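You operate a simulated robot arm through the tools that you are given. There is no shell and no other tool.

You run a simulated two-armed robot. Do the job below in one go: nothing can be reset, and whatever is moved stays where it is left.

Task
Pick up the purple box from the top shelf of the blue rack with one hand, pass it to the other hand and put it on the vise table. Set down upright: purple box.

It is judged by the outcome, as a careful person would: the job done as asked, and still so three seconds after it is handed in. It fails if anything else is knocked over, pushed out of place, dropped, spilled or broken.

Robot
Two 7-joint arms with two-finger parallel grippers on one trunk, on a base that moves. Base frame: it is fixed to the floor where the robot stands at the start and does not move with it; the origin is under the middle of the robot, x ahead of it, y to its left, z up. Lengths are in mm, angles in degrees, forces in N, time in s.
The left shoulder is at the start at [124, 171, 1162], the right one opposite. With the tool pointing down near the work surface each hand reaches from about 100 to 740 mm from the robot's upright axis, wherever it stands, measured 20 degrees to its own side. Places, roughly: purple box (13x6x10 cm) [-1300, -2800, 1400]; vise table [-5800, -1000, 800]. Payload 4.4 kg a hand.
The TCP of each hand is the grasp point between the finger pads, 23 mm short of the fingertips. In the tool frame z runs along the fingers and y along their closing line. Largest opening 94 mm; finger width 38, thickness 10; the body of the gripper, 54 by 96 mm, starts 39 mm behind the TCP.
Orientation is that of the tool frame in the base frame, as a unit quaternion [x, y, z, w]. With the fingers straight down and closing along the base's y, the tool's x points along the base's -x, its y along +y and its z along -z.

Tools
- The arms move only by the tool send_rows. It takes "left_series", "right_series" or both (then of equal length, played together; a hand with none holds still); each is a list of rows, each a list of 7 numbers: the shift along the base's x, y, z in mm, then the turn, a rotation vector about the base's x, y, z in degrees, then the finger opening in mm, from 0 to 94. In form: [[x, y, z, wx, wy, wz, jaw], ...]. A call has 1 to 20 rows; each row shifts and turns the commanded pose from where the row before left it. A row lasts 0.2 s, in which the tool goes at most 50 mm and 8.6 degrees; a call with a longer step from one row to the next is refused whole, and so is a gripper value outside its range. A pose out of reach is approached as far as the arm can. The call stops where the force on the tool passes 40 N (or 10 N more than at its start, if that is more) or the arm is blocked; 0.2 s more then pass. Each finger travels about 72 mm/s and halts on what it meets, pressing with about 24 N; the grip force reading is that of the motor and also rises with nothing between the fingers. The clock runs only during rows and for 0.2 s after the last one: add rows that do not move to give the fingers time. The reply holds the time, the measured pose of the TCP, the force on the tool along the base axes, the opening and the grip force, in the units named above and with some noise, with the torque about the TCP (base axes, N m) and any sound that the robot's microphone picked up.
- Cameras (640 x 400 px; columns grow to the right, rows downward): "scene" is now at [241.7, 16.3, 1307.2]; the picture's right is [0.17, -0.99, 0.00], its down [-0.53, -0.09, -0.84] and it looks along [0.83, 0.14, -0.54] (base axes); focal length 214 px, centre (320, 200). "left" rides on the left gripper at [86, -16, -74] in its tool frame; the picture's right is [0.18, 0.98, 0.00], its down [-0.58, 0.11, -0.81] and it looks along [-0.79, 0.15, 0.59] (tool axes); focal length 243 px, centre (320, 200). "right" rides on the right gripper at [86, 16, -75] in its tool frame; the picture's right is [-0.18, 0.98, 0.00], its down [-0.58, -0.11, -0.81] and it looks along [-0.79, -0.15, 0.59] (tool axes); focal length 243 px, centre (320, 200). There is no depth. A picture from a camera that has moved, and an enlarged one, comes with that camera's place and axes in the base frame and with its lens.
- snapshot(camera): a new picture of that camera. The clock stands still meanwhile.
- raise_lower(by): moves the trunk up (or, below 0, down) by that many mm; the arms and the scene camera ride with it, the base frame stays. It gives what a move gives, with no picture.
- base_move(legs): drives the robot by 1 to 6 legs, each [ahead, left, turn to the left] in mm, mm and degrees, along the robot's own axes; the way and the turn of a leg run together, so that a leg with both is an arc; at most 1500 mm and 180 degrees a leg. The arms and the cameras ride along, it lands a little off, and it stops where it bumps. It gives what a move gives.
- aim_head(pan, tilt): turns the head with the scene camera to pan (to the left, within 80 degrees either way) and tilt (down, from -29 to 69), counted from straight ahead of the robot (the tilt from the chest, where the trunk bows). It gives what a move gives.
- inspect(camera, box): a new picture of the part [left, top, right, bottom] of that camera's present view, enlarged. The clock stands still meanwhile.
- close_job(): hands the job in; it is judged then, once.

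Nothing tells you exact positions but the pictures and the camera data. Unless the task says otherwise, let go and move clear before handing in.

The tools are called after "Emit:" as a command line: name --argument value ..., lists and objects as JSON in quotes. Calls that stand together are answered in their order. send_rows: Moves the arms, as the interface text tells. Its arguments: {"type":"object","properties":{"left_series":{"type":"array"},"right_series":{"type":"array"}},"required":[]} The other tools are called the same way: raise_lower (by) moves the trunk up or down; base_move (legs) drives the base; aim_head (pan, tilt) turns the head that bears the scene camera; snapshot (camera) takes a picture; inspect (camera, box) takes an enlarged picture of a part of a camera's view; close_job () hands the job in.

At the start:

```text
clock: 0.0
left_ee_pos: [483.4, 254.7, 1222.1]
left_tool_rot: [0.0, 1.0, 0.0, 0.0]
left_force: [-0.3, 1.0, 0.4]
left_ft_torque: [0.01, -0.01, 0.03]
left_width: 93.9
left_gripper_force: 0.0
right_ee_pos: [497.9, -178.3, 1135.3]
right_tool_rot: [0.0, 1.0, 0.0, 0.0]
right_force: [-0.6, 0.4, 0.8]
right_ft_torque: [-0.01, 0.01, -0.01]
right_width: 94.1
right_gripper_force: 0.2
trunk travel left (down, up): [-175.0, 213.0]
robot x, y, heading: [-1.5, 1.7, 0.1]
head pan, tilt (commanded): [9.9, 32.8]
```

scene: 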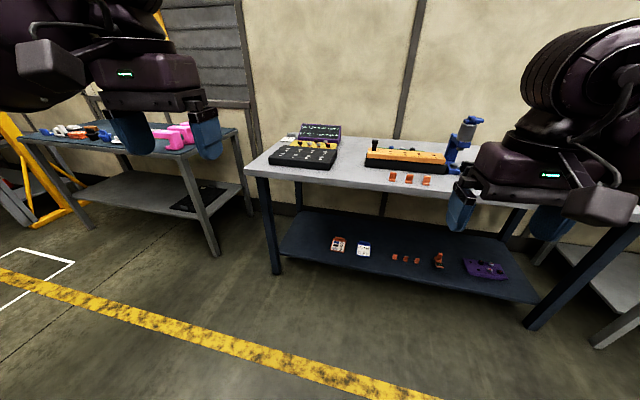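
right: 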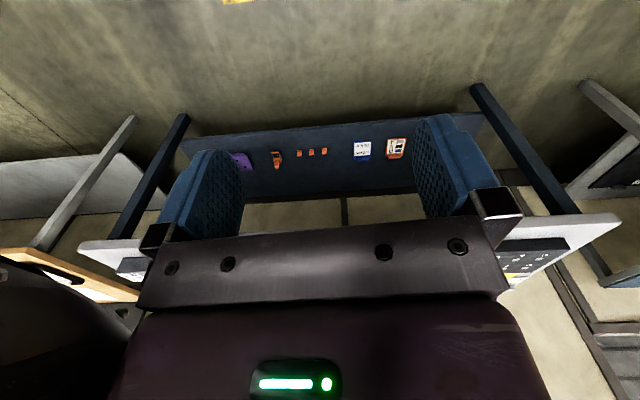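
left: 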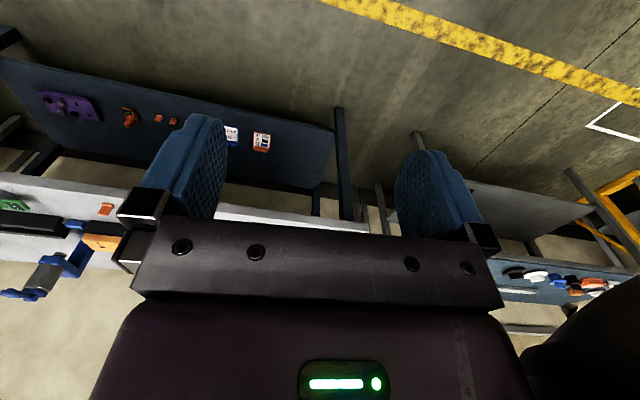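

I see a workbench close ahead with both hands hanging over the floor before it. The box should be behind me to the right (around [-1300, -2800, 1400]), so first I look to the right to survey the way.

Emit:
aim_head --pan -80 --tilt 15

```text
clock: 1.6
left_ee_pos: [484.4, 255.2, 1219.7]
left_tool_rot: [0.0, 1.0, 0.0, 0.0]
left_force: [0.2, 0.6, 0.2]
left_ft_torque: [-0.03, -0.03, -0.04]
left_width: 94.1
left_gripper_force: 0.0
right_ee_pos: [499.4, -178.4, 1135.8]
right_tool_rot: [0.001, 1.0, 0.0, 0.0]
right_force: [0.3, 0.7, 0.4]
right_ft_torque: [0.0, 0.03, 0.02]
right_width: 94.2
right_gripper_force: 0.2
trunk travel left (down, up): [-175.0, 213.0]
robot x, y, heading: [0.1, 1.6, -0.2]
head pan, tilt (commanded): [-80.0, 15.0]
```

The head now looks right; I take a picture to see the aisle on that side.

Emit:
snapshot --camera "scene"

```text
taken
camera scene: at [170.1, -91.0, 1335.7], right [-0.98, -0.17, 0.0], down [-0.05, 0.26, -0.97], along [0.17, -0.95, -0.26], focal length 214 px, centre (320, 200)
```

scene: 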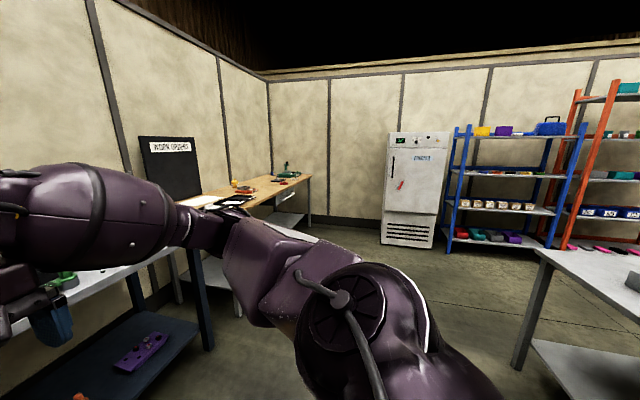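

The blue rack stands at the far wall with yellow, purple and blue things on its top shelf, and a grey table stands nearer on the right. I turn in place towards it; the bench ahead is about 1 m off, so the hands clear it.

Emit:
base_move --legs '[[0, 0, -90]]'

Emit:
aim_head --pan -30 --tilt 15

Emit:
snapshot --camera "scene"

```text
clock: 5.9
left_ee_pos: [250.6, -484.6, 1221.5]
left_tool_rot: [0.711, 0.704, 0.0, 0.001]
left_force: [0.5, -0.8, -0.3]
left_ft_torque: [-0.02, 0.02, 0.01]
left_width: 94.1
left_gripper_force: 0.1
right_ee_pos: [-183.6, -497.8, 1135.5]
right_tool_rot: [0.71, 0.704, 0.001, 0.0]
right_force: [-0.8, -0.8, 0.5]
right_ft_torque: [-0.02, 0.04, 0.01]
right_width: 93.8
right_gripper_force: 0.1
trunk travel left (down, up): [-175.0, 213.0]
robot x, y, heading: [0.7, 3.9, -90.3]
head pan, tilt (commanded): [-80.0, 15.0]
```

```text
clock: 7.1
left_ee_pos: [251.1, -485.2, 1220.2]
left_tool_rot: [0.71, 0.705, 0.0, 0.0]
left_force: [-0.3, 0.2, 0.1]
left_ft_torque: [0.0, -0.01, 0.0]
left_width: 94.0
left_gripper_force: 0.1
right_ee_pos: [-183.5, -497.0, 1136.0]
right_tool_rot: [0.71, 0.704, 0.0, -0.001]
right_force: [0.4, -0.4, -0.5]
right_ft_torque: [0.0, -0.02, 0.03]
right_width: 94.2
right_gripper_force: 0.0
trunk travel left (down, up): [-175.0, 213.0]
robot x, y, heading: [2.7, 1.4, -90.6]
head pan, tilt (commanded): [-30.0, 15.0]
```

```text
taken
camera scene: at [-47.7, -232.2, 1335.7], right [-0.86, 0.51, 0.0], down [0.13, 0.22, -0.97], along [-0.49, -0.83, -0.26], focal length 214 px, centre (320, 200)
```

scene: 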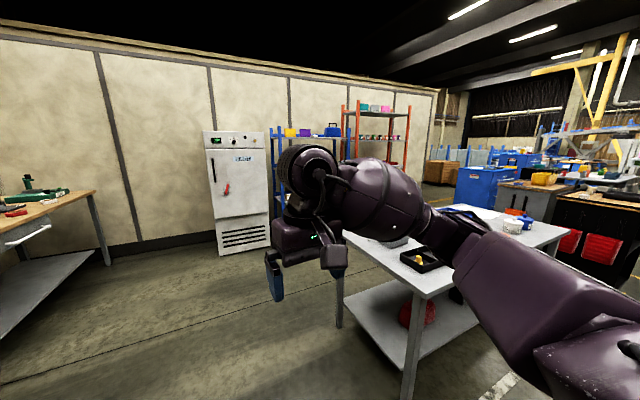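

The arm hides part of the view, but the blue rack is beyond it, with a grey table to its near right. I look further right and straight ahead too.

Emit:
aim_head --pan -75 --tilt 15

Emit:
snapshot --camera "scene"

Emit:
aim_head --pan 0 --tilt 15

Emit:
snapshot --camera "scene"

```text
clock: 8.2
left_ee_pos: [248.9, -485.5, 1219.5]
left_tool_rot: [0.71, 0.704, 0.0, 0.0]
left_force: [0.4, -0.8, 0.6]
left_ft_torque: [0.02, 0.0, 0.0]
left_width: 93.8
left_gripper_force: 0.1
right_ee_pos: [-183.3, -497.8, 1135.0]
right_tool_rot: [0.71, 0.704, 0.0, 0.0]
right_force: [-0.8, 0.4, 0.4]
right_ft_torque: [0.03, 0.02, 0.01]
right_width: 94.3
right_gripper_force: 0.0
trunk travel left (down, up): [-175.0, 213.0]
robot x, y, heading: [3.2, -1.2, -90.6]
head pan, tilt (commanded): [-75.0, 15.0]
```

```text
taken
camera scene: at [-90.6, -175.2, 1335.7], right [-0.25, 0.97, 0.0], down [0.25, 0.07, -0.97], along [-0.93, -0.24, -0.26], focal length 214 px, centre (320, 200)
```

scene: 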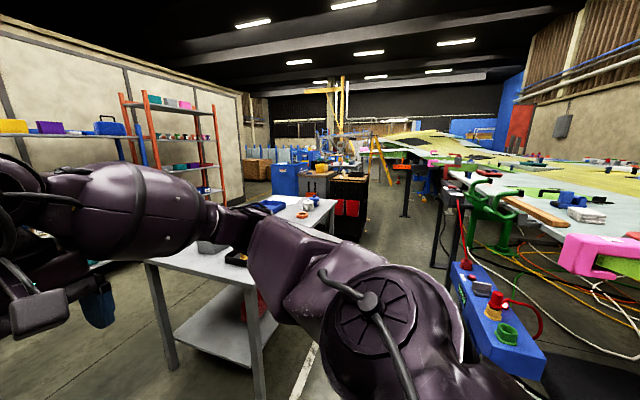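

```text
clock: 9.7
left_ee_pos: [251.0, -485.3, 1220.6]
left_tool_rot: [0.71, 0.705, -0.001, 0.0]
left_force: [0.3, -0.9, -0.3]
left_ft_torque: [-0.01, 0.02, 0.01]
left_width: 94.2
left_gripper_force: 0.0
right_ee_pos: [-182.5, -497.0, 1136.1]
right_tool_rot: [0.711, 0.704, 0.0, 0.001]
right_force: [0.3, -0.6, -0.4]
right_ft_torque: [0.02, 0.0, 0.01]
right_width: 94.1
right_gripper_force: 0.0
trunk travel left (down, up): [-175.0, 213.0]
robot x, y, heading: [2.3, -1.9, -90.5]
head pan, tilt (commanded): [0.0, 15.0]
```

```text
taken
camera scene: at [-1.1, -245.1, 1335.7], right [-1.0, 0.01, 0.0], down [0.0, 0.26, -0.97], along [-0.01, -0.97, -0.26], focal length 214 px, centre (320, 200)
```

scene: 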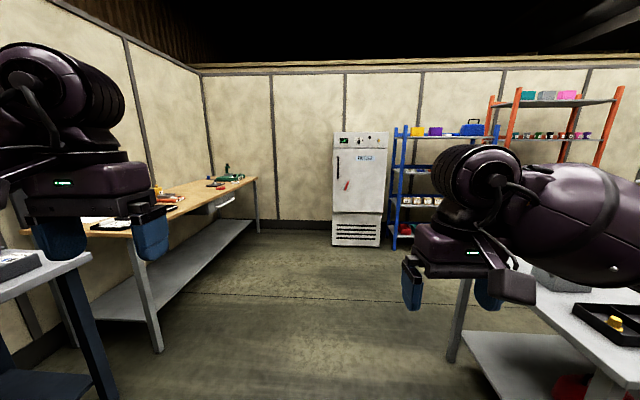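

The grey table spans roughly x -750 to -1750, y -600 to -1350, and the blue rack's front is near y -2700 with the purple box near x -1330. The floor straight ahead is clear, so I drive ahead past the table first and look again.

Emit:
base_move --legs '[[1500, 0, 0]]'

Emit:
aim_head --pan -50 --tilt 5

Emit:
snapshot --camera "scene"

Emit:
aim_head --pan -80 --tilt 30

Emit:
snapshot --camera "scene"

```text
clock: 17.2
left_ee_pos: [229.2, -2018.0, 1221.2]
left_tool_rot: [0.712, 0.702, 0.0, -0.001]
left_force: [-0.3, 0.0, 0.7]
left_ft_torque: [-0.01, -0.01, 0.0]
left_width: 93.9
left_gripper_force: 0.0
right_ee_pos: [-203.7, -2026.8, 1135.8]
right_tool_rot: [0.713, 0.701, 0.0, 0.0]
right_force: [-0.1, 0.3, 0.5]
right_ft_torque: [0.02, 0.03, -0.01]
right_width: 94.0
right_gripper_force: 0.0
trunk travel left (down, up): [-175.0, 213.0]
robot x, y, heading: [-19.0, -1529.9, -91.0]
head pan, tilt (commanded): [0.0, 15.0]
```

```text
clock: 18.4
left_ee_pos: [228.8, -2017.6, 1220.7]
left_tool_rot: [0.712, 0.702, 0.001, 0.001]
left_force: [0.7, -0.6, -0.1]
left_ft_torque: [0.01, 0.03, -0.04]
left_width: 94.1
left_gripper_force: 0.0
right_ee_pos: [-204.4, -2026.8, 1136.0]
right_tool_rot: [0.713, 0.701, 0.001, 0.001]
right_force: [0.0, -0.2, -0.1]
right_ft_torque: [0.02, -0.02, 0.0]
right_width: 94.0
right_gripper_force: 0.0
trunk travel left (down, up): [-175.0, 213.0]
robot x, y, heading: [-20.8, -1530.5, -90.8]
head pan, tilt (commanded): [-50.0, 5.0]
```

```text
taken
camera scene: at [-90.4, -1740.4, 1351.9], right [-0.63, 0.78, 0.0], down [0.07, 0.06, -1.0], along [-0.77, -0.63, -0.09], focal length 214 px, centre (320, 200)
```

scene: 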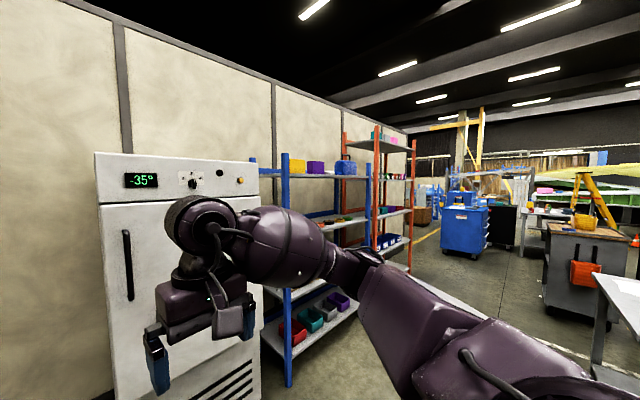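

```text
clock: 19.4
left_ee_pos: [230.2, -2017.6, 1220.5]
left_tool_rot: [0.713, 0.702, 0.001, 0.0]
left_force: [1.4, 0.4, 0.4]
left_ft_torque: [-0.02, 0.01, 0.01]
left_width: 93.8
left_gripper_force: 0.1
right_ee_pos: [-204.3, -2026.8, 1135.8]
right_tool_rot: [0.712, 0.702, 0.0, 0.0]
right_force: [0.5, 0.5, -0.4]
right_ft_torque: [-0.02, 0.0, 0.01]
right_width: 93.8
right_gripper_force: 0.1
trunk travel left (down, up): [-175.0, 213.0]
robot x, y, heading: [-18.0, -1530.9, -90.7]
head pan, tilt (commanded): [-80.0, 30.0]
```

```text
taken
camera scene: at [-108.5, -1696.9, 1311.6], right [-0.16, 0.99, 0.0], down [0.49, 0.08, -0.87], along [-0.86, -0.14, -0.5], focal length 214 px, centre (320, 200)
```

scene: 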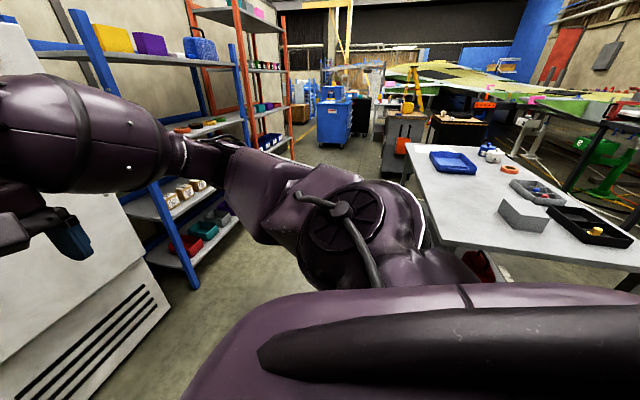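

The rack front lies near y -2740, the table edge near y -1400, and the purple box near [-1345, -2815, ~1450] with its shelf near z 1400. I drive ahead into the middle of the aisle, then sidestep right towards the box and look again.

Emit:
base_move --legs '[[430, 0, 0.7], [0, -1000, 0]]'

Emit:
aim_head --pan -20 --tilt 5

Emit:
snapshot --camera "scene"

```text
clock: 30.6
left_ee_pos: [-766.6, -2432.9, 1220.0]
left_tool_rot: [0.712, 0.702, 0.0, -0.001]
left_force: [-0.1, -0.5, -0.3]
left_ft_torque: [0.01, 0.02, 0.0]
left_width: 93.8
left_gripper_force: 0.0
right_ee_pos: [-1200.8, -2442.0, 1135.1]
right_tool_rot: [0.712, 0.703, 0.0, 0.0]
right_force: [-0.1, 0.0, -0.7]
right_ft_torque: [-0.02, -0.03, 0.02]
right_width: 94.1
right_gripper_force: 0.1
trunk travel left (down, up): [-175.0, 213.0]
robot x, y, heading: [-1016.8, -1950.4, -90.7]
head pan, tilt (commanded): [-80.0, 30.0]
```

```text
clock: 31.9
left_ee_pos: [-766.5, -2433.2, 1220.2]
left_tool_rot: [0.712, 0.702, 0.0, 0.0]
left_force: [0.1, 0.3, -0.2]
left_ft_torque: [-0.03, -0.01, -0.01]
left_width: 94.1
left_gripper_force: 0.1
right_ee_pos: [-1199.9, -2441.3, 1135.9]
right_tool_rot: [0.713, 0.702, 0.0, 0.0]
right_force: [0.1, 0.2, -0.3]
right_ft_torque: [-0.02, -0.02, -0.01]
right_width: 93.9
right_gripper_force: 0.0
trunk travel left (down, up): [-175.0, 213.0]
robot x, y, heading: [-1013.4, -1946.3, -90.8]
head pan, tilt (commanded): [-20.0, 5.0]
```

```text
taken
camera scene: at [-1048.2, -2183.1, 1351.9], right [-0.93, 0.36, 0.0], down [0.03, 0.08, -1.0], along [-0.35, -0.93, -0.09], focal length 214 px, centre (320, 200)
```

scene: 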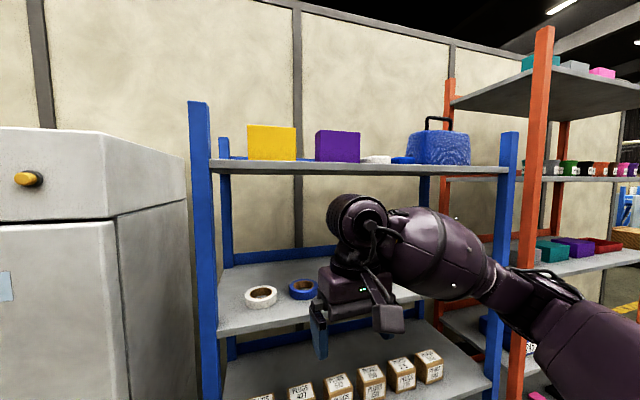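

The purple box is standing on the top shelf between the yellow box and small white/blue items, with space in front. I raise the trunk fully to see over the shelf.

Emit:
raise_lower --by 210

Emit:
aim_head --pan -22 --tilt 20

Emit:
snapshot --camera "scene"

Emit:
inspect --camera "scene" --box '[220, 80, 460, 230]'

```text
clock: 34.1
left_ee_pos: [-766.3, -2432.0, 1431.1]
left_tool_rot: [0.712, 0.702, 0.0, 0.0]
left_force: [-0.5, 0.2, -0.1]
left_ft_torque: [-0.03, -0.05, -0.02]
left_width: 93.7
left_gripper_force: 0.1
right_ee_pos: [-1200.3, -2441.1, 1344.5]
right_tool_rot: [0.712, 0.702, 0.0, 0.001]
right_force: [-0.8, -0.4, -0.3]
right_ft_torque: [0.0, 0.01, 0.01]
right_width: 94.0
right_gripper_force: 0.0
trunk travel left (down, up): [-385.0, 3.0]
robot x, y, heading: [-1014.9, -1944.4, -91.0]
head pan, tilt (commanded): [-20.0, 5.0]
```

```text
clock: 34.9
left_ee_pos: [-766.9, -2433.2, 1429.9]
left_tool_rot: [0.712, 0.702, 0.0, 0.0]
left_force: [0.2, -0.7, 0.3]
left_ft_torque: [-0.01, 0.0, 0.01]
left_width: 93.9
left_gripper_force: 0.1
right_ee_pos: [-1200.1, -2441.5, 1345.5]
right_tool_rot: [0.711, 0.703, 0.0, 0.0]
right_force: [0.2, -0.9, 0.4]
right_ft_torque: [0.02, -0.01, -0.02]
right_width: 94.2
right_gripper_force: 0.1
trunk travel left (down, up): [-385.0, 3.0]
robot x, y, heading: [-1011.8, -1945.6, -90.8]
head pan, tilt (commanded): [-22.0, 20.0]
```

```text
taken
camera scene: at [-1050.2, -2088.1, 1547.5], right [-0.92, 0.39, 0.0], down [0.13, 0.31, -0.94], along [-0.36, -0.87, -0.34], focal length 214 px, centre (320, 200)
```

scene: 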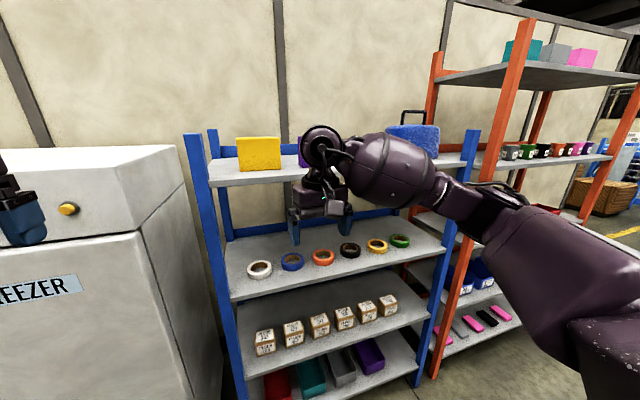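

```text
2.67 times, centred on (340, 155) of scene
camera zoom: at [-1050.2, -2088.1, 1547.5], right [-0.92, 0.39, 0.0], down [0.13, 0.31, -0.94], along [-0.36, -0.87, -0.34], focal length 572 px, centre (267, 320)
```

zoom: 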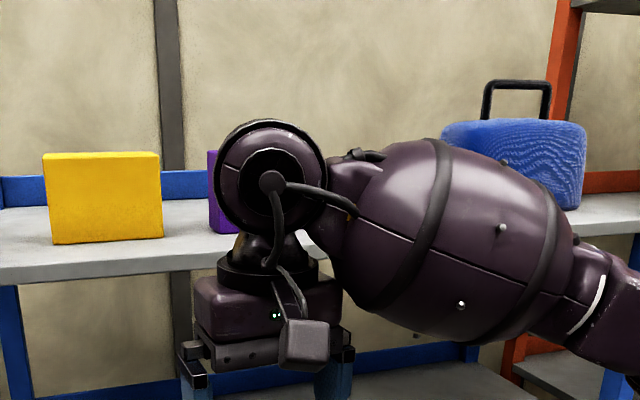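

The right arm blocks the box now. I sidestep about 330 mm right so the box comes between the two hands, and look again.

Emit:
base_move --legs '[[0, -330, 0.8]]'

Emit:
aim_head --pan 0 --tilt 20

Emit:
snapshot --camera "scene"

Emit:
inspect --camera "scene" --box '[240, 80, 400, 180]'

```text
clock: 38.4
left_ee_pos: [-1083.6, -2424.9, 1429.9]
left_tool_rot: [0.704, 0.71, 0.0, 0.0]
left_force: [0.5, 0.1, 0.5]
left_ft_torque: [-0.02, 0.0, 0.02]
left_width: 94.3
left_gripper_force: 0.1
right_ee_pos: [-1518.0, -2444.7, 1345.7]
right_tool_rot: [0.704, 0.71, -0.001, -0.001]
right_force: [0.1, -0.4, 0.3]
right_ft_torque: [-0.04, -0.02, -0.01]
right_width: 94.1
right_gripper_force: 0.0
trunk travel left (down, up): [-385.0, 3.0]
robot x, y, heading: [-1341.9, -1944.1, -89.5]
head pan, tilt (commanded): [-22.0, 20.0]
```

```text
clock: 39.2
left_ee_pos: [-1084.5, -2425.7, 1430.6]
left_tool_rot: [0.704, 0.71, 0.0, 0.0]
left_force: [-0.1, -0.3, -0.5]
left_ft_torque: [0.06, 0.01, 0.02]
left_width: 94.1
left_gripper_force: 0.0
right_ee_pos: [-1516.4, -2445.1, 1346.2]
right_tool_rot: [0.704, 0.71, 0.0, -0.001]
right_force: [-0.7, -1.1, -0.7]
right_ft_torque: [-0.06, 0.01, -0.04]
right_width: 94.2
right_gripper_force: 0.1
trunk travel left (down, up): [-385.0, 3.0]
robot x, y, heading: [-1342.1, -1944.6, -89.3]
head pan, tilt (commanded): [0.0, 20.0]
```

```text
taken
camera scene: at [-1340.4, -2094.4, 1547.4], right [-1.0, -0.01, 0.0], down [0.0, 0.34, -0.94], along [0.01, -0.94, -0.34], focal length 214 px, centre (320, 200)
```

scene: 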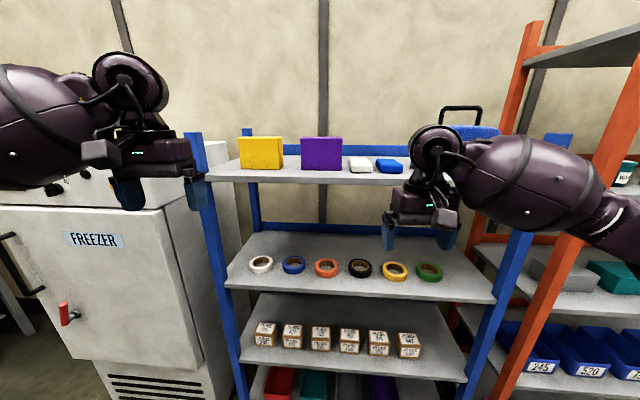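

```text
4.00 times, centred on (320, 130) of scene
camera zoom: at [-1340.4, -2094.4, 1547.4], right [-1.0, -0.01, 0.0], down [0.0, 0.34, -0.94], along [0.01, -0.94, -0.34], focal length 858 px, centre (320, 480)
```

zoom: 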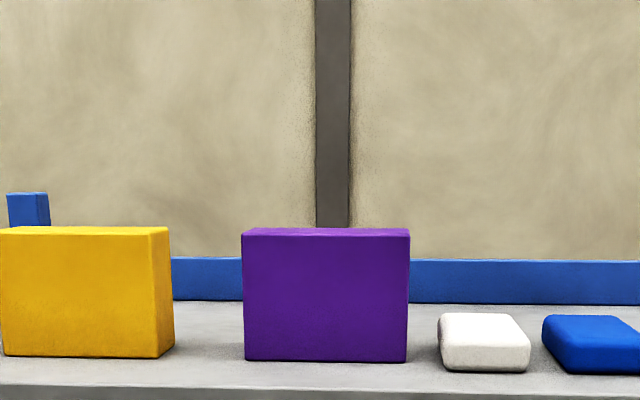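

The purple box stands square: its 13 cm runs along x (about -1403 to -1273), front face near y -2774, centre y about -2804, shelf top about z 1401, box top about 1500. I check how far my own base sticks out before driving closer.

Emit:
aim_head --pan 0 --tilt 69

Emit:
snapshot --camera "scene"

Emit:
snapshot --camera "right"

Emit:
snapshot --camera "left"

```text
clock: 40.4
left_ee_pos: [-1083.0, -2426.6, 1430.1]
left_tool_rot: [0.704, 0.71, 0.0, 0.0]
left_force: [0.1, 0.3, -0.4]
left_ft_torque: [0.01, 0.0, 0.01]
left_width: 93.6
left_gripper_force: 0.1
right_ee_pos: [-1517.6, -2444.2, 1344.9]
right_tool_rot: [0.704, 0.71, 0.001, 0.0]
right_force: [-0.2, -1.0, -0.2]
right_ft_torque: [0.01, -0.02, -0.01]
right_width: 94.1
right_gripper_force: 0.0
trunk travel left (down, up): [-385.0, 3.0]
robot x, y, heading: [-1341.4, -1943.3, -89.6]
head pan, tilt (commanded): [0.0, 68.8]
```

```text
taken
camera scene: at [-1340.6, -2057.3, 1479.9], right [-1.0, -0.01, 0.0], down [-0.01, 0.93, -0.36], along [0.0, -0.36, -0.93], focal length 214 px, centre (320, 200)
```

scene: 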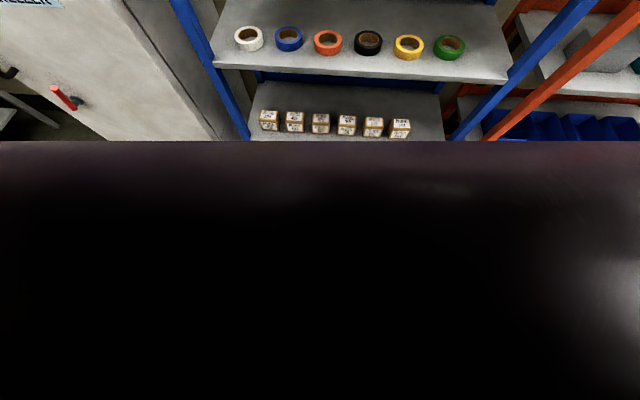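

```text
taken
camera right: at [-1501.6, -2357.4, 1419.8], right [0.98, -0.18, 0.0], down [-0.1, -0.58, 0.81], along [-0.14, -0.79, -0.59], focal length 243 px, centre (320, 200)
```

right: 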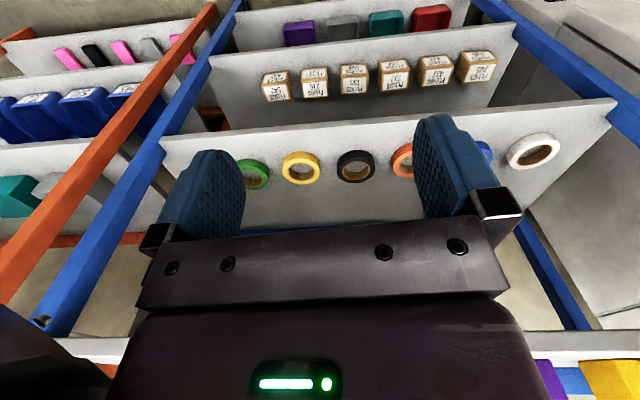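

```text
taken
camera left: at [-1099.8, -2340.1, 1505.0], right [0.98, 0.19, 0.0], down [0.11, -0.58, 0.81], along [0.16, -0.79, -0.59], focal length 243 px, centre (320, 200)
```

left: 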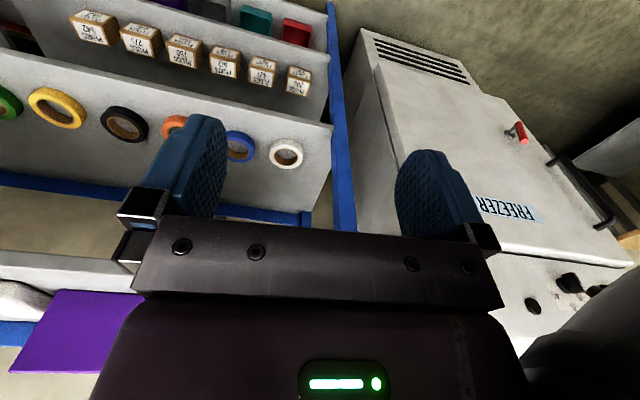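

My base is hidden by the chest, so I keep a good margin from the rack. First I lift the right hand well above the top shelf level and turn it 90 degrees so its fingers close front-to-back (across the 6 cm side), and draw the left hand back.

Emit:
send_rows --right_series '[[0, 0, 25, 0, 0, 8.15, 94], [0, 0, 25, 0, 0, 8.15, 94], [0, 0, 25, 0, 0, 8.15, 94], [0, 0, 25, 0, 0, 8.15, 94], [0, 0, 25, 0, 0, 8.15, 94], [0, 0, 25, 0, 0, 8.15, 94], [0, 0, 25, 0, 0, 8.15, 94], [0, 0, 25, 0, 0, 8.15, 94], [0, 0, 25, 0, 0, 8.15, 94], [0, 0, 25, 0, 0, 8.15, 94], [0, 0, 25, 0, 0, 8.15, 94], [0, 0, 0, 0, 0, 0, 94]]' --left_series '[[0, 13.6, 0, 0, 0, 0, 94], [0, 13.6, 0, 0, 0, 0, 94], [0, 13.6, 0, 0, 0, 0, 94], [0, 13.6, 0, 0, 0, 0, 94], [0, 13.6, 0, 0, 0, 0, 94], [0, 13.6, 0, 0, 0, 0, 94], [0, 13.6, 0, 0, 0, 0, 94], [0, 13.6, 0, 0, 0, 0, 94], [0, 13.6, 0, 0, 0, 0, 94], [0, 13.6, 0, 0, 0, 0, 94], [0, 13.6, 0, 0, 0, 0, 94], [0, 0, 0, 0, 0, 0, 94]]'

Emit:
aim_head --pan 0 --tilt 20

Emit:
snapshot --camera "scene"

Emit:
snapshot --camera "right"

```text
clock: 43.0
left_ee_pos: [-1085.0, -2275.9, 1430.3]
left_tool_rot: [0.703, 0.711, 0.001, 0.0]
left_force: [-0.3, 0.6, 0.0]
left_ft_torque: [0.02, 0.0, -0.03]
left_width: 94.3
left_gripper_force: 0.0
right_ee_pos: [-1432.2, -2310.0, 1556.2]
right_tool_rot: [0.0, 1.0, 0.0, 0.0]
right_force: [0.1, -1.2, -0.4]
right_ft_torque: [0.0, 0.0, -0.03]
right_width: 93.8
right_gripper_force: 0.1
right hand out of reach, approached as far as the arm can: row 8, 9, 10, 11
trunk travel left (down, up): [-385.0, 3.0]
robot x, y, heading: [-1340.2, -1943.7, -89.6]
head pan, tilt (commanded): [0.0, 68.8]
```

```text
clock: 44.2
left_ee_pos: [-1083.6, -2275.8, 1429.9]
left_tool_rot: [0.704, 0.71, 0.0, 0.0]
left_force: [-0.5, -0.2, -0.2]
left_ft_torque: [-0.01, 0.01, 0.01]
left_width: 93.8
left_gripper_force: 0.0
right_ee_pos: [-1430.6, -2310.7, 1557.1]
right_tool_rot: [0.0, 1.0, 0.0, 0.001]
right_force: [0.2, 0.0, 0.1]
right_ft_torque: [0.01, -0.01, 0.03]
right_width: 94.3
right_gripper_force: 0.1
trunk travel left (down, up): [-385.0, 3.0]
robot x, y, heading: [-1341.0, -1943.0, -89.4]
head pan, tilt (commanded): [0.0, 20.0]
```

```text
taken
camera scene: at [-1340.3, -2094.3, 1547.3], right [-1.0, -0.01, 0.0], down [0.0, 0.34, -0.94], along [0.01, -0.94, -0.34], focal length 214 px, centre (320, 200)
```

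scene: 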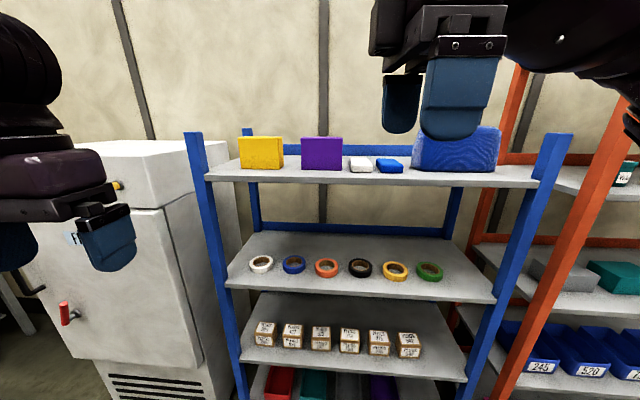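

```text
taken
camera right: at [-1517.1, -2292.8, 1630.1], right [0.19, 0.98, 0.0], down [0.58, -0.11, 0.81], along [0.79, -0.15, -0.59], focal length 243 px, centre (320, 200)
```

right: 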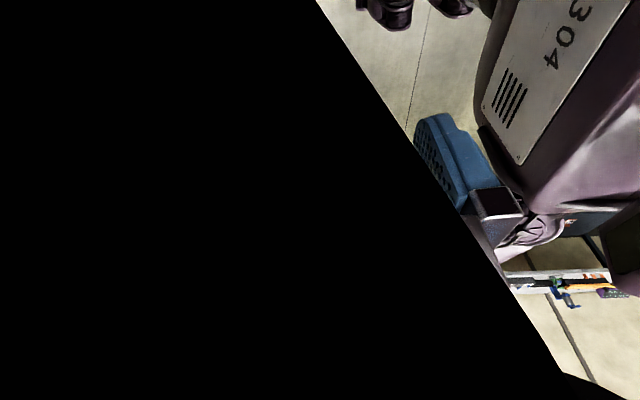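

The right hand could not get that high at that distance, so it drew in; it is now turned correctly but its view is mostly covered. I look closer at the part that shows my own body, to judge how far the base reaches.

Emit:
inspect --camera "right" --box '[320, 0, 640, 200]'

Emit:
snapshot --camera "left"

```text
2.00 times, centred on (480, 100) of right
camera zoom: at [-1517.1, -2292.8, 1630.1], right [0.19, 0.98, 0.0], down [0.58, -0.11, 0.81], along [0.79, -0.15, -0.59], focal length 485 px, centre (0, 400)
```

zoom: 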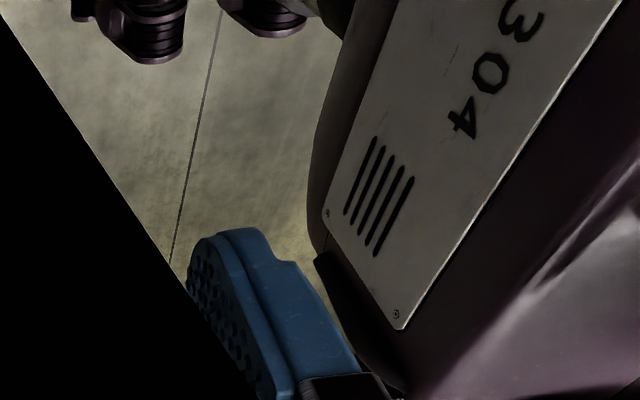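

```text
taken
camera left: at [-1099.8, -2189.3, 1505.2], right [0.98, 0.19, 0.0], down [0.11, -0.58, 0.81], along [0.16, -0.79, -0.59], focal length 243 px, centre (320, 200)
```

left: 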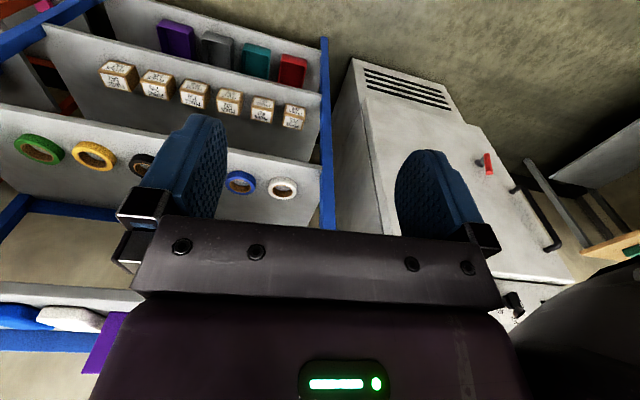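

Something like wheels shows beside the column, so I need a better idea of the base footprint. I look steeply down to each side with the head, and turn the left hand so its camera looks across the floor in front of me.

Emit:
aim_head --pan 80 --tilt 60

Emit:
snapshot --camera "scene"

Emit:
send_rows --left_series '[[0, 0, 0, 0, 0, -8.2, 94], [0, 0, 0, 0, 0, -8.2, 94], [0, 0, 0, 0, 0, -8.2, 94], [0, 0, 0, 0, 0, -8.2, 94], [0, 0, 0, 0, 0, -8.2, 94], [0, 0, 0, 0, 0, -8.2, 94], [0, 0, 0, 0, 0, -8.2, 94], [0, 0, 0, 0, 0, -8.2, 94], [0, 0, 0, 0, 0, -8.2, 94], [0, 0, 0, 0, 0, -8.2, 94], [0, 0, 0, 0, 0, -8.2, 94]]'

Emit:
snapshot --camera "left"

```text
clock: 45.7
left_ee_pos: [-1084.4, -2275.1, 1430.7]
left_tool_rot: [0.704, 0.71, 0.001, 0.0]
left_force: [-0.3, -0.8, -0.3]
left_ft_torque: [0.0, -0.01, 0.0]
left_width: 94.1
left_gripper_force: 0.0
right_ee_pos: [-1430.8, -2310.1, 1556.0]
right_tool_rot: [0.001, 1.0, 0.0, 0.001]
right_force: [0.5, -0.1, 0.5]
right_ft_torque: [0.02, -0.01, 0.01]
right_width: 94.0
right_gripper_force: 0.1
trunk travel left (down, up): [-385.0, 3.0]
robot x, y, heading: [-1343.1, -1944.0, -89.5]
head pan, tilt (commanded): [80.0, 60.0]
```

```text
taken
camera scene: at [-1275.3, -2012.4, 1489.3], right [-0.17, -0.99, 0.0], down [-0.85, 0.14, -0.5], along [0.49, -0.08, -0.87], focal length 214 px, centre (320, 200)
```

scene: 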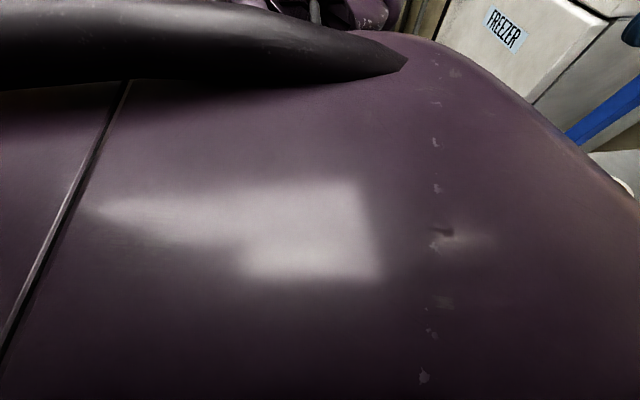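

```text
clock: 48.1
left_ee_pos: [-1124.5, -2246.2, 1426.4]
left_tool_rot: [1.0, 0.002, -0.001, 0.0]
left_force: [1.1, -0.2, 0.1]
left_ft_torque: [0.03, -0.05, 0.01]
left_width: 93.7
left_gripper_force: 0.1
left hand out of reach, approached as far as the arm can: row 10, 11
right_ee_pos: [-1431.4, -2310.2, 1554.3]
right_tool_rot: [0.001, 1.0, -0.001, 0.001]
right_force: [0.9, -0.4, 0.2]
right_ft_torque: [0.01, -0.05, -0.04]
right_width: 93.8
right_gripper_force: 0.0
trunk travel left (down, up): [-385.0, 3.0]
robot x, y, heading: [-1342.2, -1946.6, -89.5]
head pan, tilt (commanded): [80.0, 60.0]
```

```text
taken
camera left: at [-1037.6, -2230.5, 1500.4], right [0.19, -0.98, 0.0], down [-0.58, -0.11, 0.81], along [-0.79, -0.15, -0.59], focal length 243 px, centre (320, 200)
```

left: 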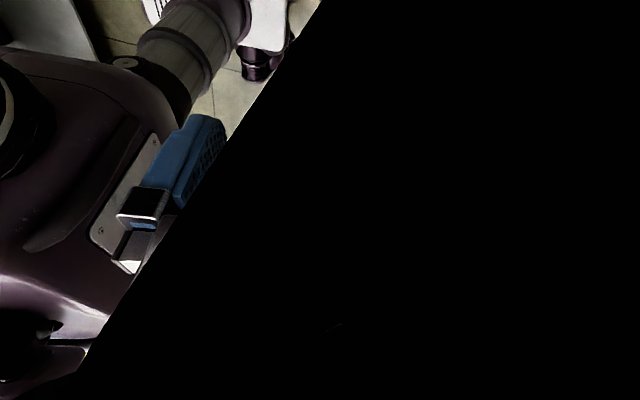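

The twisted pose makes the hand look at its own forearm, but ribbed wheel-like parts show some 45 cm to either side of my axis. I bring the left hand back to its former heading, further forward, and tip it so its camera looks down and back at my base.

Emit:
send_rows --left_series '[[3.7, -15, 0, 0, 0, 8.2, 94], [3.7, -15, 0, 0, 0, 8.2, 94], [3.7, -15, 0, 0, 0, 8.2, 94], [3.7, -15, 0, 0, 0, 8.2, 94], [3.7, -15, 0, 0, 0, 8.2, 94], [3.7, -15, 0, 0, 0, 8.2, 94], [3.7, -15, 0, 0, 0, 8.2, 94], [3.7, -15, 0, 0, 0, 8.2, 94], [3.7, -15, 0, 0, 0, 8.2, 94], [3.7, -15, 0, 0, 0, 8.2, 94], [3.7, -15, 0, 0, 0, 8.2, 94], [0, 0, 0, 8, 0, 0, 94], [0, 0, 0, 8, 0, 0, 94], [0, 0, 0, 8, 0, 0, 94], [0, 0, 0, 8, 0, 0, 94], [0, 0, 0, 8, 0, 0, 94]]'

Emit:
snapshot --camera "left"

```text
clock: 51.5
left_ee_pos: [-1084.8, -2411.0, 1427.0]
left_tool_rot: [0.662, 0.667, 0.243, -0.242]
left_force: [-0.3, 0.5, -0.4]
left_ft_torque: [-0.01, -0.03, -0.03]
left_width: 93.8
left_gripper_force: 0.0
right_ee_pos: [-1431.3, -2311.1, 1555.5]
right_tool_rot: [0.001, 1.0, 0.0, 0.002]
right_force: [-0.5, -0.8, 0.4]
right_ft_torque: [-0.03, -0.04, -0.01]
right_width: 94.0
right_gripper_force: 0.1
trunk travel left (down, up): [-385.0, 3.0]
robot x, y, heading: [-1342.3, -1940.5, -89.6]
head pan, tilt (commanded): [80.0, 60.0]
```

```text
taken
camera left: at [-1099.6, -2393.3, 1539.1], right [0.98, 0.15, 0.12], down [0.12, -0.96, 0.24], along [0.15, -0.22, -0.96], focal length 243 px, centre (320, 200)
```

left: 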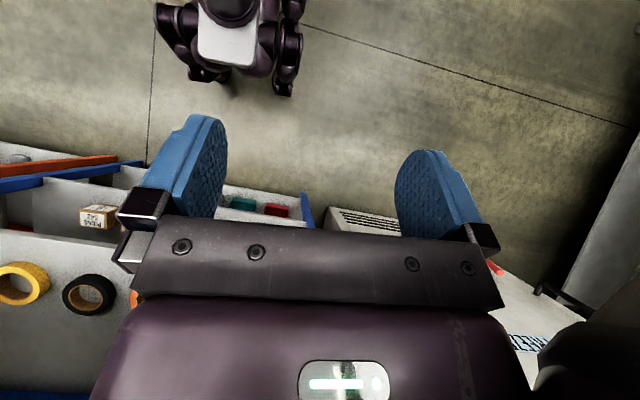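

Now I can see the base: its feet reach only about 21 cm ahead of my axis, so I can stand close to the rack. Next I try turning the right hand the other way (camera towards the left), to find out which twist the arm handles better.

Emit:
send_rows --right_series '[[-3, -3, -4, 0, 0, -8.5, 94], [-3, -3, -4, 0, 0, -8.5, 94], [-3, -3, -4, 0, 0, -8.5, 94], [-3, -3, -4, 0, 0, -8.5, 94], [-3, -3, -4, 0, 0, -8.5, 94], [-3, -3, -4, 0, 0, -8.5, 94], [-3, -3, -4, 0, 0, -8.5, 94], [-3, -3, -4, 0, 0, -8.5, 94], [-3, -3, -4, 0, 0, -8.5, 94], [-3, -3, -4, 0, 0, -8.5, 94], [-3, -3, -4, 0, 0, -8.5, 94], [-3, -3, -4, 0, 0, -8.5, 94], [-3, -3, -4, 0, 0, -8.5, 94], [-3, -3, -4, 0, 0, -8.5, 94], [-3, -3, -4, 0, 0, -8.5, 94], [-3, -3, -4, 0, 0, -8.5, 94], [-3, -3, -4, 0, 0, -8.5, 94], [-3, -3, -4, 0, 0, -8.5, 94], [-3, -3, -4, 0, 0, -8.5, 94], [-3, -3, -4, 0, 0, -8.5, 94]]'

Emit:
send_rows --right_series '[[0, 0, 0, 0, 0, -5, 94], [0, 0, 0, 0, 0, -5, 94]]'

Emit:
snapshot --camera "right"

```text
clock: 55.7
left_ee_pos: [-1083.1, -2410.0, 1425.1]
left_tool_rot: [0.661, 0.668, 0.243, -0.241]
left_force: [-0.7, 0.2, -0.1]
left_ft_torque: [-0.01, 0.0, -0.01]
left_width: 93.9
left_gripper_force: 0.0
right_ee_pos: [-1491.0, -2370.3, 1475.6]
right_tool_rot: [0.996, 0.088, 0.001, 0.0]
right_force: [0.3, 0.0, 0.4]
right_ft_torque: [-0.04, -0.01, 0.03]
right_width: 93.8
right_gripper_force: 0.0
trunk travel left (down, up): [-385.0, 3.0]
robot x, y, heading: [-1341.9, -1940.7, -89.4]
head pan, tilt (commanded): [80.0, 60.0]
```

```text
clock: 56.3
left_ee_pos: [-1082.5, -2410.0, 1424.3]
left_tool_rot: [0.662, 0.667, 0.243, -0.24]
left_force: [0.6, -0.5, -0.8]
left_ft_torque: [0.03, 0.0, 0.0]
left_width: 93.9
left_gripper_force: 0.0
right_ee_pos: [-1491.3, -2369.6, 1474.8]
right_tool_rot: [1.0, 0.0, 0.0, 0.0]
right_force: [-0.6, -0.4, -0.2]
right_ft_torque: [0.03, -0.04, -0.02]
right_width: 93.8
right_gripper_force: 0.1
trunk travel left (down, up): [-385.0, 3.0]
robot x, y, heading: [-1345.6, -1943.1, -89.6]
head pan, tilt (commanded): [80.0, 60.0]
```

```text
taken
camera right: at [-1404.6, -2385.4, 1550.0], right [-0.18, -0.98, 0.0], down [-0.58, 0.11, 0.81], along [-0.79, 0.15, -0.59], focal length 243 px, centre (320, 200)
```

right: 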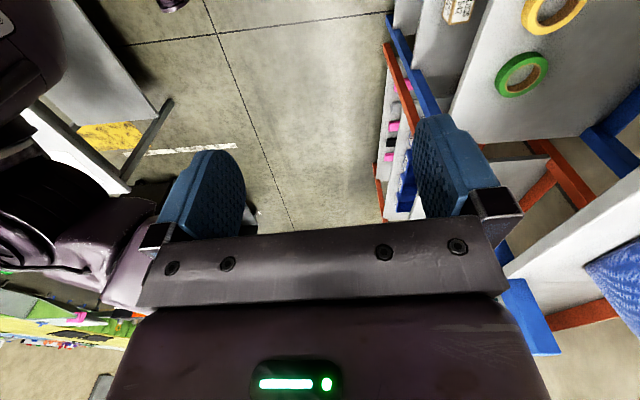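

With the camera turned inward (towards the left) the right hand reaches easily and its view is clear. I plan a grasp tilted 30° from the upper right near the box's right top corner, leaving the box's left half free for the left hand; I test that hand pose in free air here and draw the left hand in.

Emit:
send_rows --right_series '[[4.8, -10.8, 16, 0, -7.5, 0, 94], [4.8, -10.8, 16, 0, -7.5, 0, 94], [4.8, -10.8, 16, 0, -7.5, 0, 94], [4.8, -10.8, 16, 0, -7.5, 0, 94], [0, 0, 0, 0, 0, 0, 94], [0, 0, 0, 0, 0, 0, 94]]' --left_series '[[7, 34.5, -5, -8, 0, 0, 94], [7, 34.5, -5, -8, 0, 0, 94], [7, 34.5, -5, -8, 0, 0, 94], [7, 34.5, -5, -8, 0, 0, 94], [7, 34.5, -5, -8, 0, 0, 94], [7, 34.5, -5, 0, 0, 0, 94]]'

Emit:
aim_head --pan -15 --tilt 15

Emit:
snapshot --camera "scene"

Emit:
snapshot --camera "right"

```text
clock: 57.9
left_ee_pos: [-1045.1, -2219.8, 1423.9]
left_tool_rot: [0.704, 0.707, -0.055, 0.035]
left_force: [-0.1, -0.5, 0.6]
left_ft_torque: [0.0, 0.01, 0.01]
left_width: 94.3
left_gripper_force: 0.0
left hand out of reach, approached as far as the arm can: row 6
right_ee_pos: [-1472.3, -2413.3, 1539.3]
right_tool_rot: [0.966, 0.001, 0.259, 0.0]
right_force: [0.3, 1.5, -0.3]
right_ft_torque: [0.0, 0.0, -0.02]
right_width: 94.2
right_gripper_force: 0.0
trunk travel left (down, up): [-385.0, 3.0]
robot x, y, heading: [-1343.6, -1945.2, -89.3]
head pan, tilt (commanded): [80.0, 60.0]
stopped in row 6 (left hand): the arm was blocked; the commanded pose is now the measured one
```

```text
clock: 59.6
left_ee_pos: [-1045.1, -2220.8, 1424.2]
left_tool_rot: [0.704, 0.707, -0.056, 0.034]
left_force: [0.5, -0.4, -0.8]
left_ft_torque: [0.04, -0.01, 0.03]
left_width: 93.9
left_gripper_force: 0.0
right_ee_pos: [-1472.9, -2413.5, 1538.8]
right_tool_rot: [0.966, 0.001, 0.258, 0.001]
right_force: [-0.4, 0.5, -0.3]
right_ft_torque: [-0.01, 0.0, -0.01]
right_width: 94.1
right_gripper_force: 0.1
trunk travel left (down, up): [-385.0, 3.0]
robot x, y, heading: [-1346.1, -1942.9, -89.4]
head pan, tilt (commanded): [-15.0, 15.0]
```

```text
taken
camera scene: at [-1364.5, -2091.8, 1555.5], right [-0.97, 0.25, 0.0], down [0.06, 0.25, -0.97], along [-0.24, -0.94, -0.26], focal length 214 px, centre (320, 200)
```

scene: 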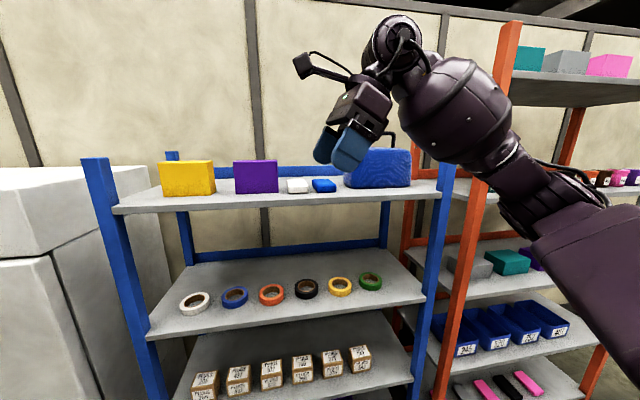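

```text
taken
camera right: at [-1434.5, -2429.3, 1647.1], right [-0.16, -0.98, -0.09], down [-0.91, 0.11, 0.41], along [-0.39, 0.15, -0.91], focal length 243 px, centre (320, 200)
```

right: 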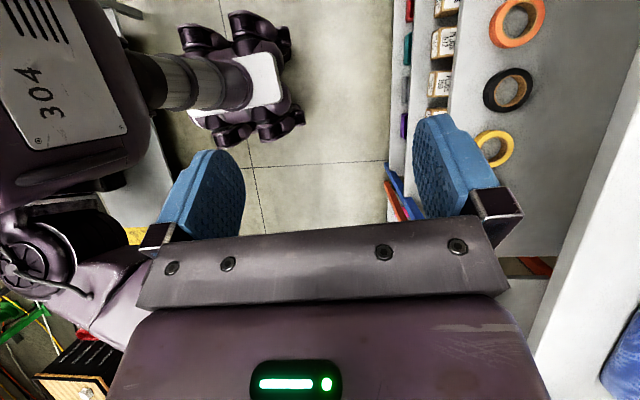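

The tilted pose is reachable and its camera sees well. I check a slightly farther and higher point for reserve, then pull the right hand back so it stays clear while I drive up.

Emit:
send_rows --right_series '[[-10, -15, 10, 0, 0, 0, 94], [-10, 0, 12, 0, 0, 0, 94], [0, 0, 0, 0, 0, 0, 94]]'

Emit:
send_rows --right_series '[[0, 35, 0, 0, 0, 0, 94], [0, 35, 0, 0, 0, 0, 94], [0, 35, 0, 0, 0, 0, 94], [0, 35, 0, 0, 0, 0, 94], [0, 0, 0, 0, 0, 0, 94]]' --left_series '[[0, 0, 0, 0, 0, 0, 94], [0, 0, 0, 0, 0, 0, 94], [0, 0, 0, 0, 0, 0, 94], [0, 0, 0, 0, 0, 0, 94], [0, 0, 0, 0, 0, 0, 94]]'

```text
clock: 60.4
left_ee_pos: [-1046.0, -2220.6, 1423.0]
left_tool_rot: [0.704, 0.707, -0.054, 0.032]
left_force: [0.5, -0.4, 0.4]
left_ft_torque: [0.01, 0.02, 0.03]
left_width: 94.0
left_gripper_force: 0.1
right_ee_pos: [-1493.2, -2431.3, 1561.7]
right_tool_rot: [0.966, 0.001, 0.258, 0.0]
right_force: [0.5, 0.6, 0.2]
right_ft_torque: [-0.02, -0.01, -0.04]
right_width: 93.7
right_gripper_force: 0.1
trunk travel left (down, up): [-385.0, 3.0]
robot x, y, heading: [-1342.5, -1945.3, -89.5]
head pan, tilt (commanded): [-15.0, 15.0]
```

```text
clock: 61.6
left_ee_pos: [-1045.3, -2221.6, 1424.9]
left_tool_rot: [0.704, 0.708, -0.055, 0.034]
left_force: [0.2, -0.8, 0.3]
left_ft_torque: [-0.03, 0.0, -0.01]
left_width: 94.1
left_gripper_force: 0.0
right_ee_pos: [-1494.0, -2288.5, 1561.1]
right_tool_rot: [0.966, 0.001, 0.258, 0.0]
right_force: [1.0, -0.6, -0.4]
right_ft_torque: [0.02, 0.02, 0.03]
right_width: 94.3
right_gripper_force: 0.1
trunk travel left (down, up): [-385.0, 3.0]
robot x, y, heading: [-1340.7, -1942.5, -89.6]
head pan, tilt (commanded): [-15.0, 15.0]
```

Both points were reachable. Now I drive about 378 mm ahead and 100 mm left, keeping the base some 15 cm from the rack, with the right hand held above shelf level.

Emit:
base_move --legs '[[200, 100, -0.4], [178, 0, 0]]'

Emit:
aim_head --pan -10 --tilt 25

Emit:
snapshot --camera "scene"

Emit:
snapshot --camera "right"

Emit:
snapshot --camera "left"

```text
clock: 64.4
left_ee_pos: [-946.3, -2602.4, 1423.9]
left_tool_rot: [0.706, 0.705, -0.055, 0.033]
left_force: [-0.1, -0.9, -0.4]
left_ft_torque: [0.04, -0.02, 0.03]
left_width: 94.1
left_gripper_force: 0.1
right_ee_pos: [-1394.2, -2665.8, 1561.8]
right_tool_rot: [0.966, -0.001, 0.259, 0.0]
right_force: [0.4, -0.1, 0.2]
right_ft_torque: [0.02, -0.01, 0.03]
right_width: 94.0
right_gripper_force: 0.0
trunk travel left (down, up): [-385.0, 3.0]
robot x, y, heading: [-1239.7, -2324.3, -89.9]
head pan, tilt (commanded): [-15.0, 15.0]
```

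```text
clock: 65.1
left_ee_pos: [-947.6, -2601.2, 1424.0]
left_tool_rot: [0.706, 0.705, -0.055, 0.034]
left_force: [-0.3, 0.8, 0.1]
left_ft_torque: [-0.01, 0.02, -0.01]
left_width: 94.4
left_gripper_force: 0.1
right_ee_pos: [-1394.2, -2664.9, 1561.6]
right_tool_rot: [0.966, -0.002, 0.258, 0.001]
right_force: [0.0, -0.3, -0.1]
right_ft_torque: [0.0, -0.02, -0.02]
right_width: 94.0
right_gripper_force: 0.0
trunk travel left (down, up): [-385.0, 3.0]
robot x, y, heading: [-1242.2, -2322.1, -90.0]
head pan, tilt (commanded): [-10.0, 25.0]
```

```text
taken
camera scene: at [-1257.2, -2470.5, 1539.4], right [-0.99, 0.17, 0.0], down [0.07, 0.42, -0.91], along [-0.16, -0.89, -0.42], focal length 214 px, centre (320, 200)
```

scene: 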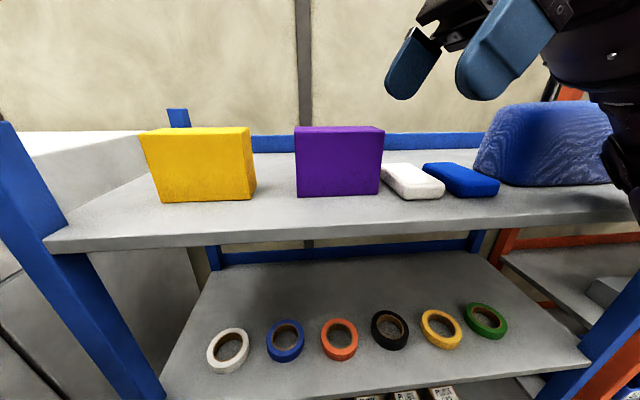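

```text
taken
camera right: at [-1357.5, -2680.4, 1669.3], right [-0.16, -0.98, -0.09], down [-0.91, 0.11, 0.41], along [-0.39, 0.15, -0.91], focal length 243 px, centre (320, 200)
```

right: 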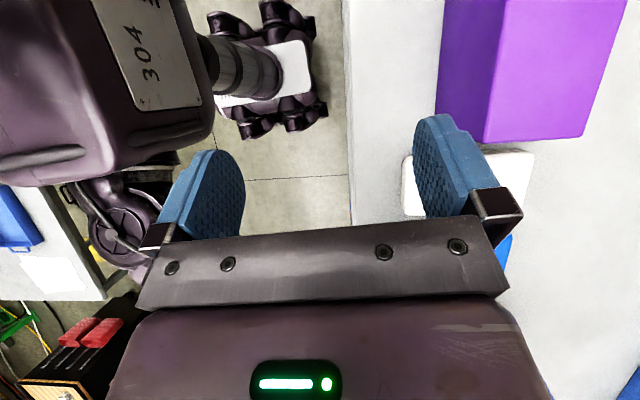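

```text
taken
camera left: at [-959.6, -2506.2, 1487.8], right [0.98, 0.18, -0.05], down [0.13, -0.48, 0.87], along [0.13, -0.86, -0.49], focal length 243 px, centre (320, 200)
```

left: 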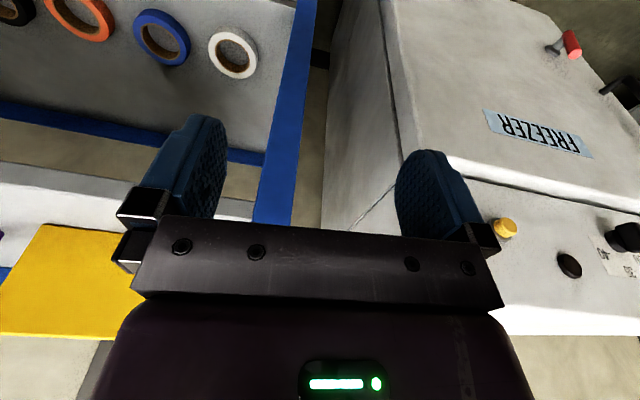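

I now stand close to the rack and both cameras see the purple box. I enlarge these views to fix its corners precisely.

Emit:
inspect --camera "scene" --box '[280, 110, 440, 210]'

Emit:
inspect --camera "right" --box '[400, 0, 640, 150]'

```text
4.00 times, centred on (360, 160) of scene
camera zoom: at [-1257.2, -2470.5, 1539.4], right [-0.99, 0.17, 0.0], down [0.07, 0.42, -0.91], along [-0.16, -0.89, -0.42], focal length 858 px, centre (160, 360)
```

zoom: 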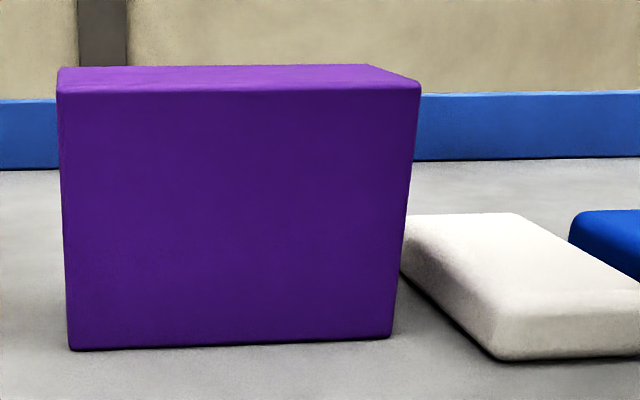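

```text
2.67 times, centred on (520, 75) of right
camera zoom: at [-1357.5, -2680.4, 1669.3], right [-0.16, -0.98, -0.09], down [-0.91, 0.11, 0.41], along [-0.39, 0.15, -0.91], focal length 647 px, centre (-213, 533)
```

zoom: 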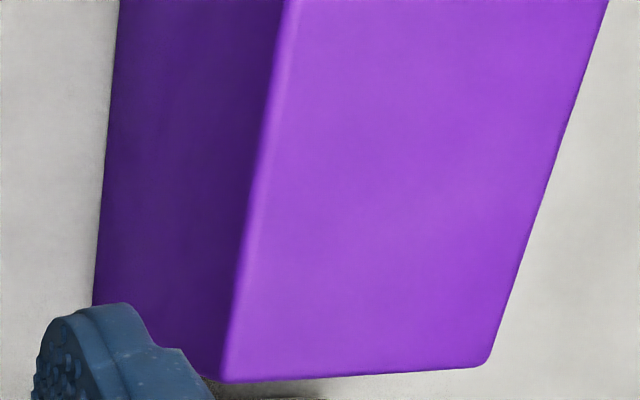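

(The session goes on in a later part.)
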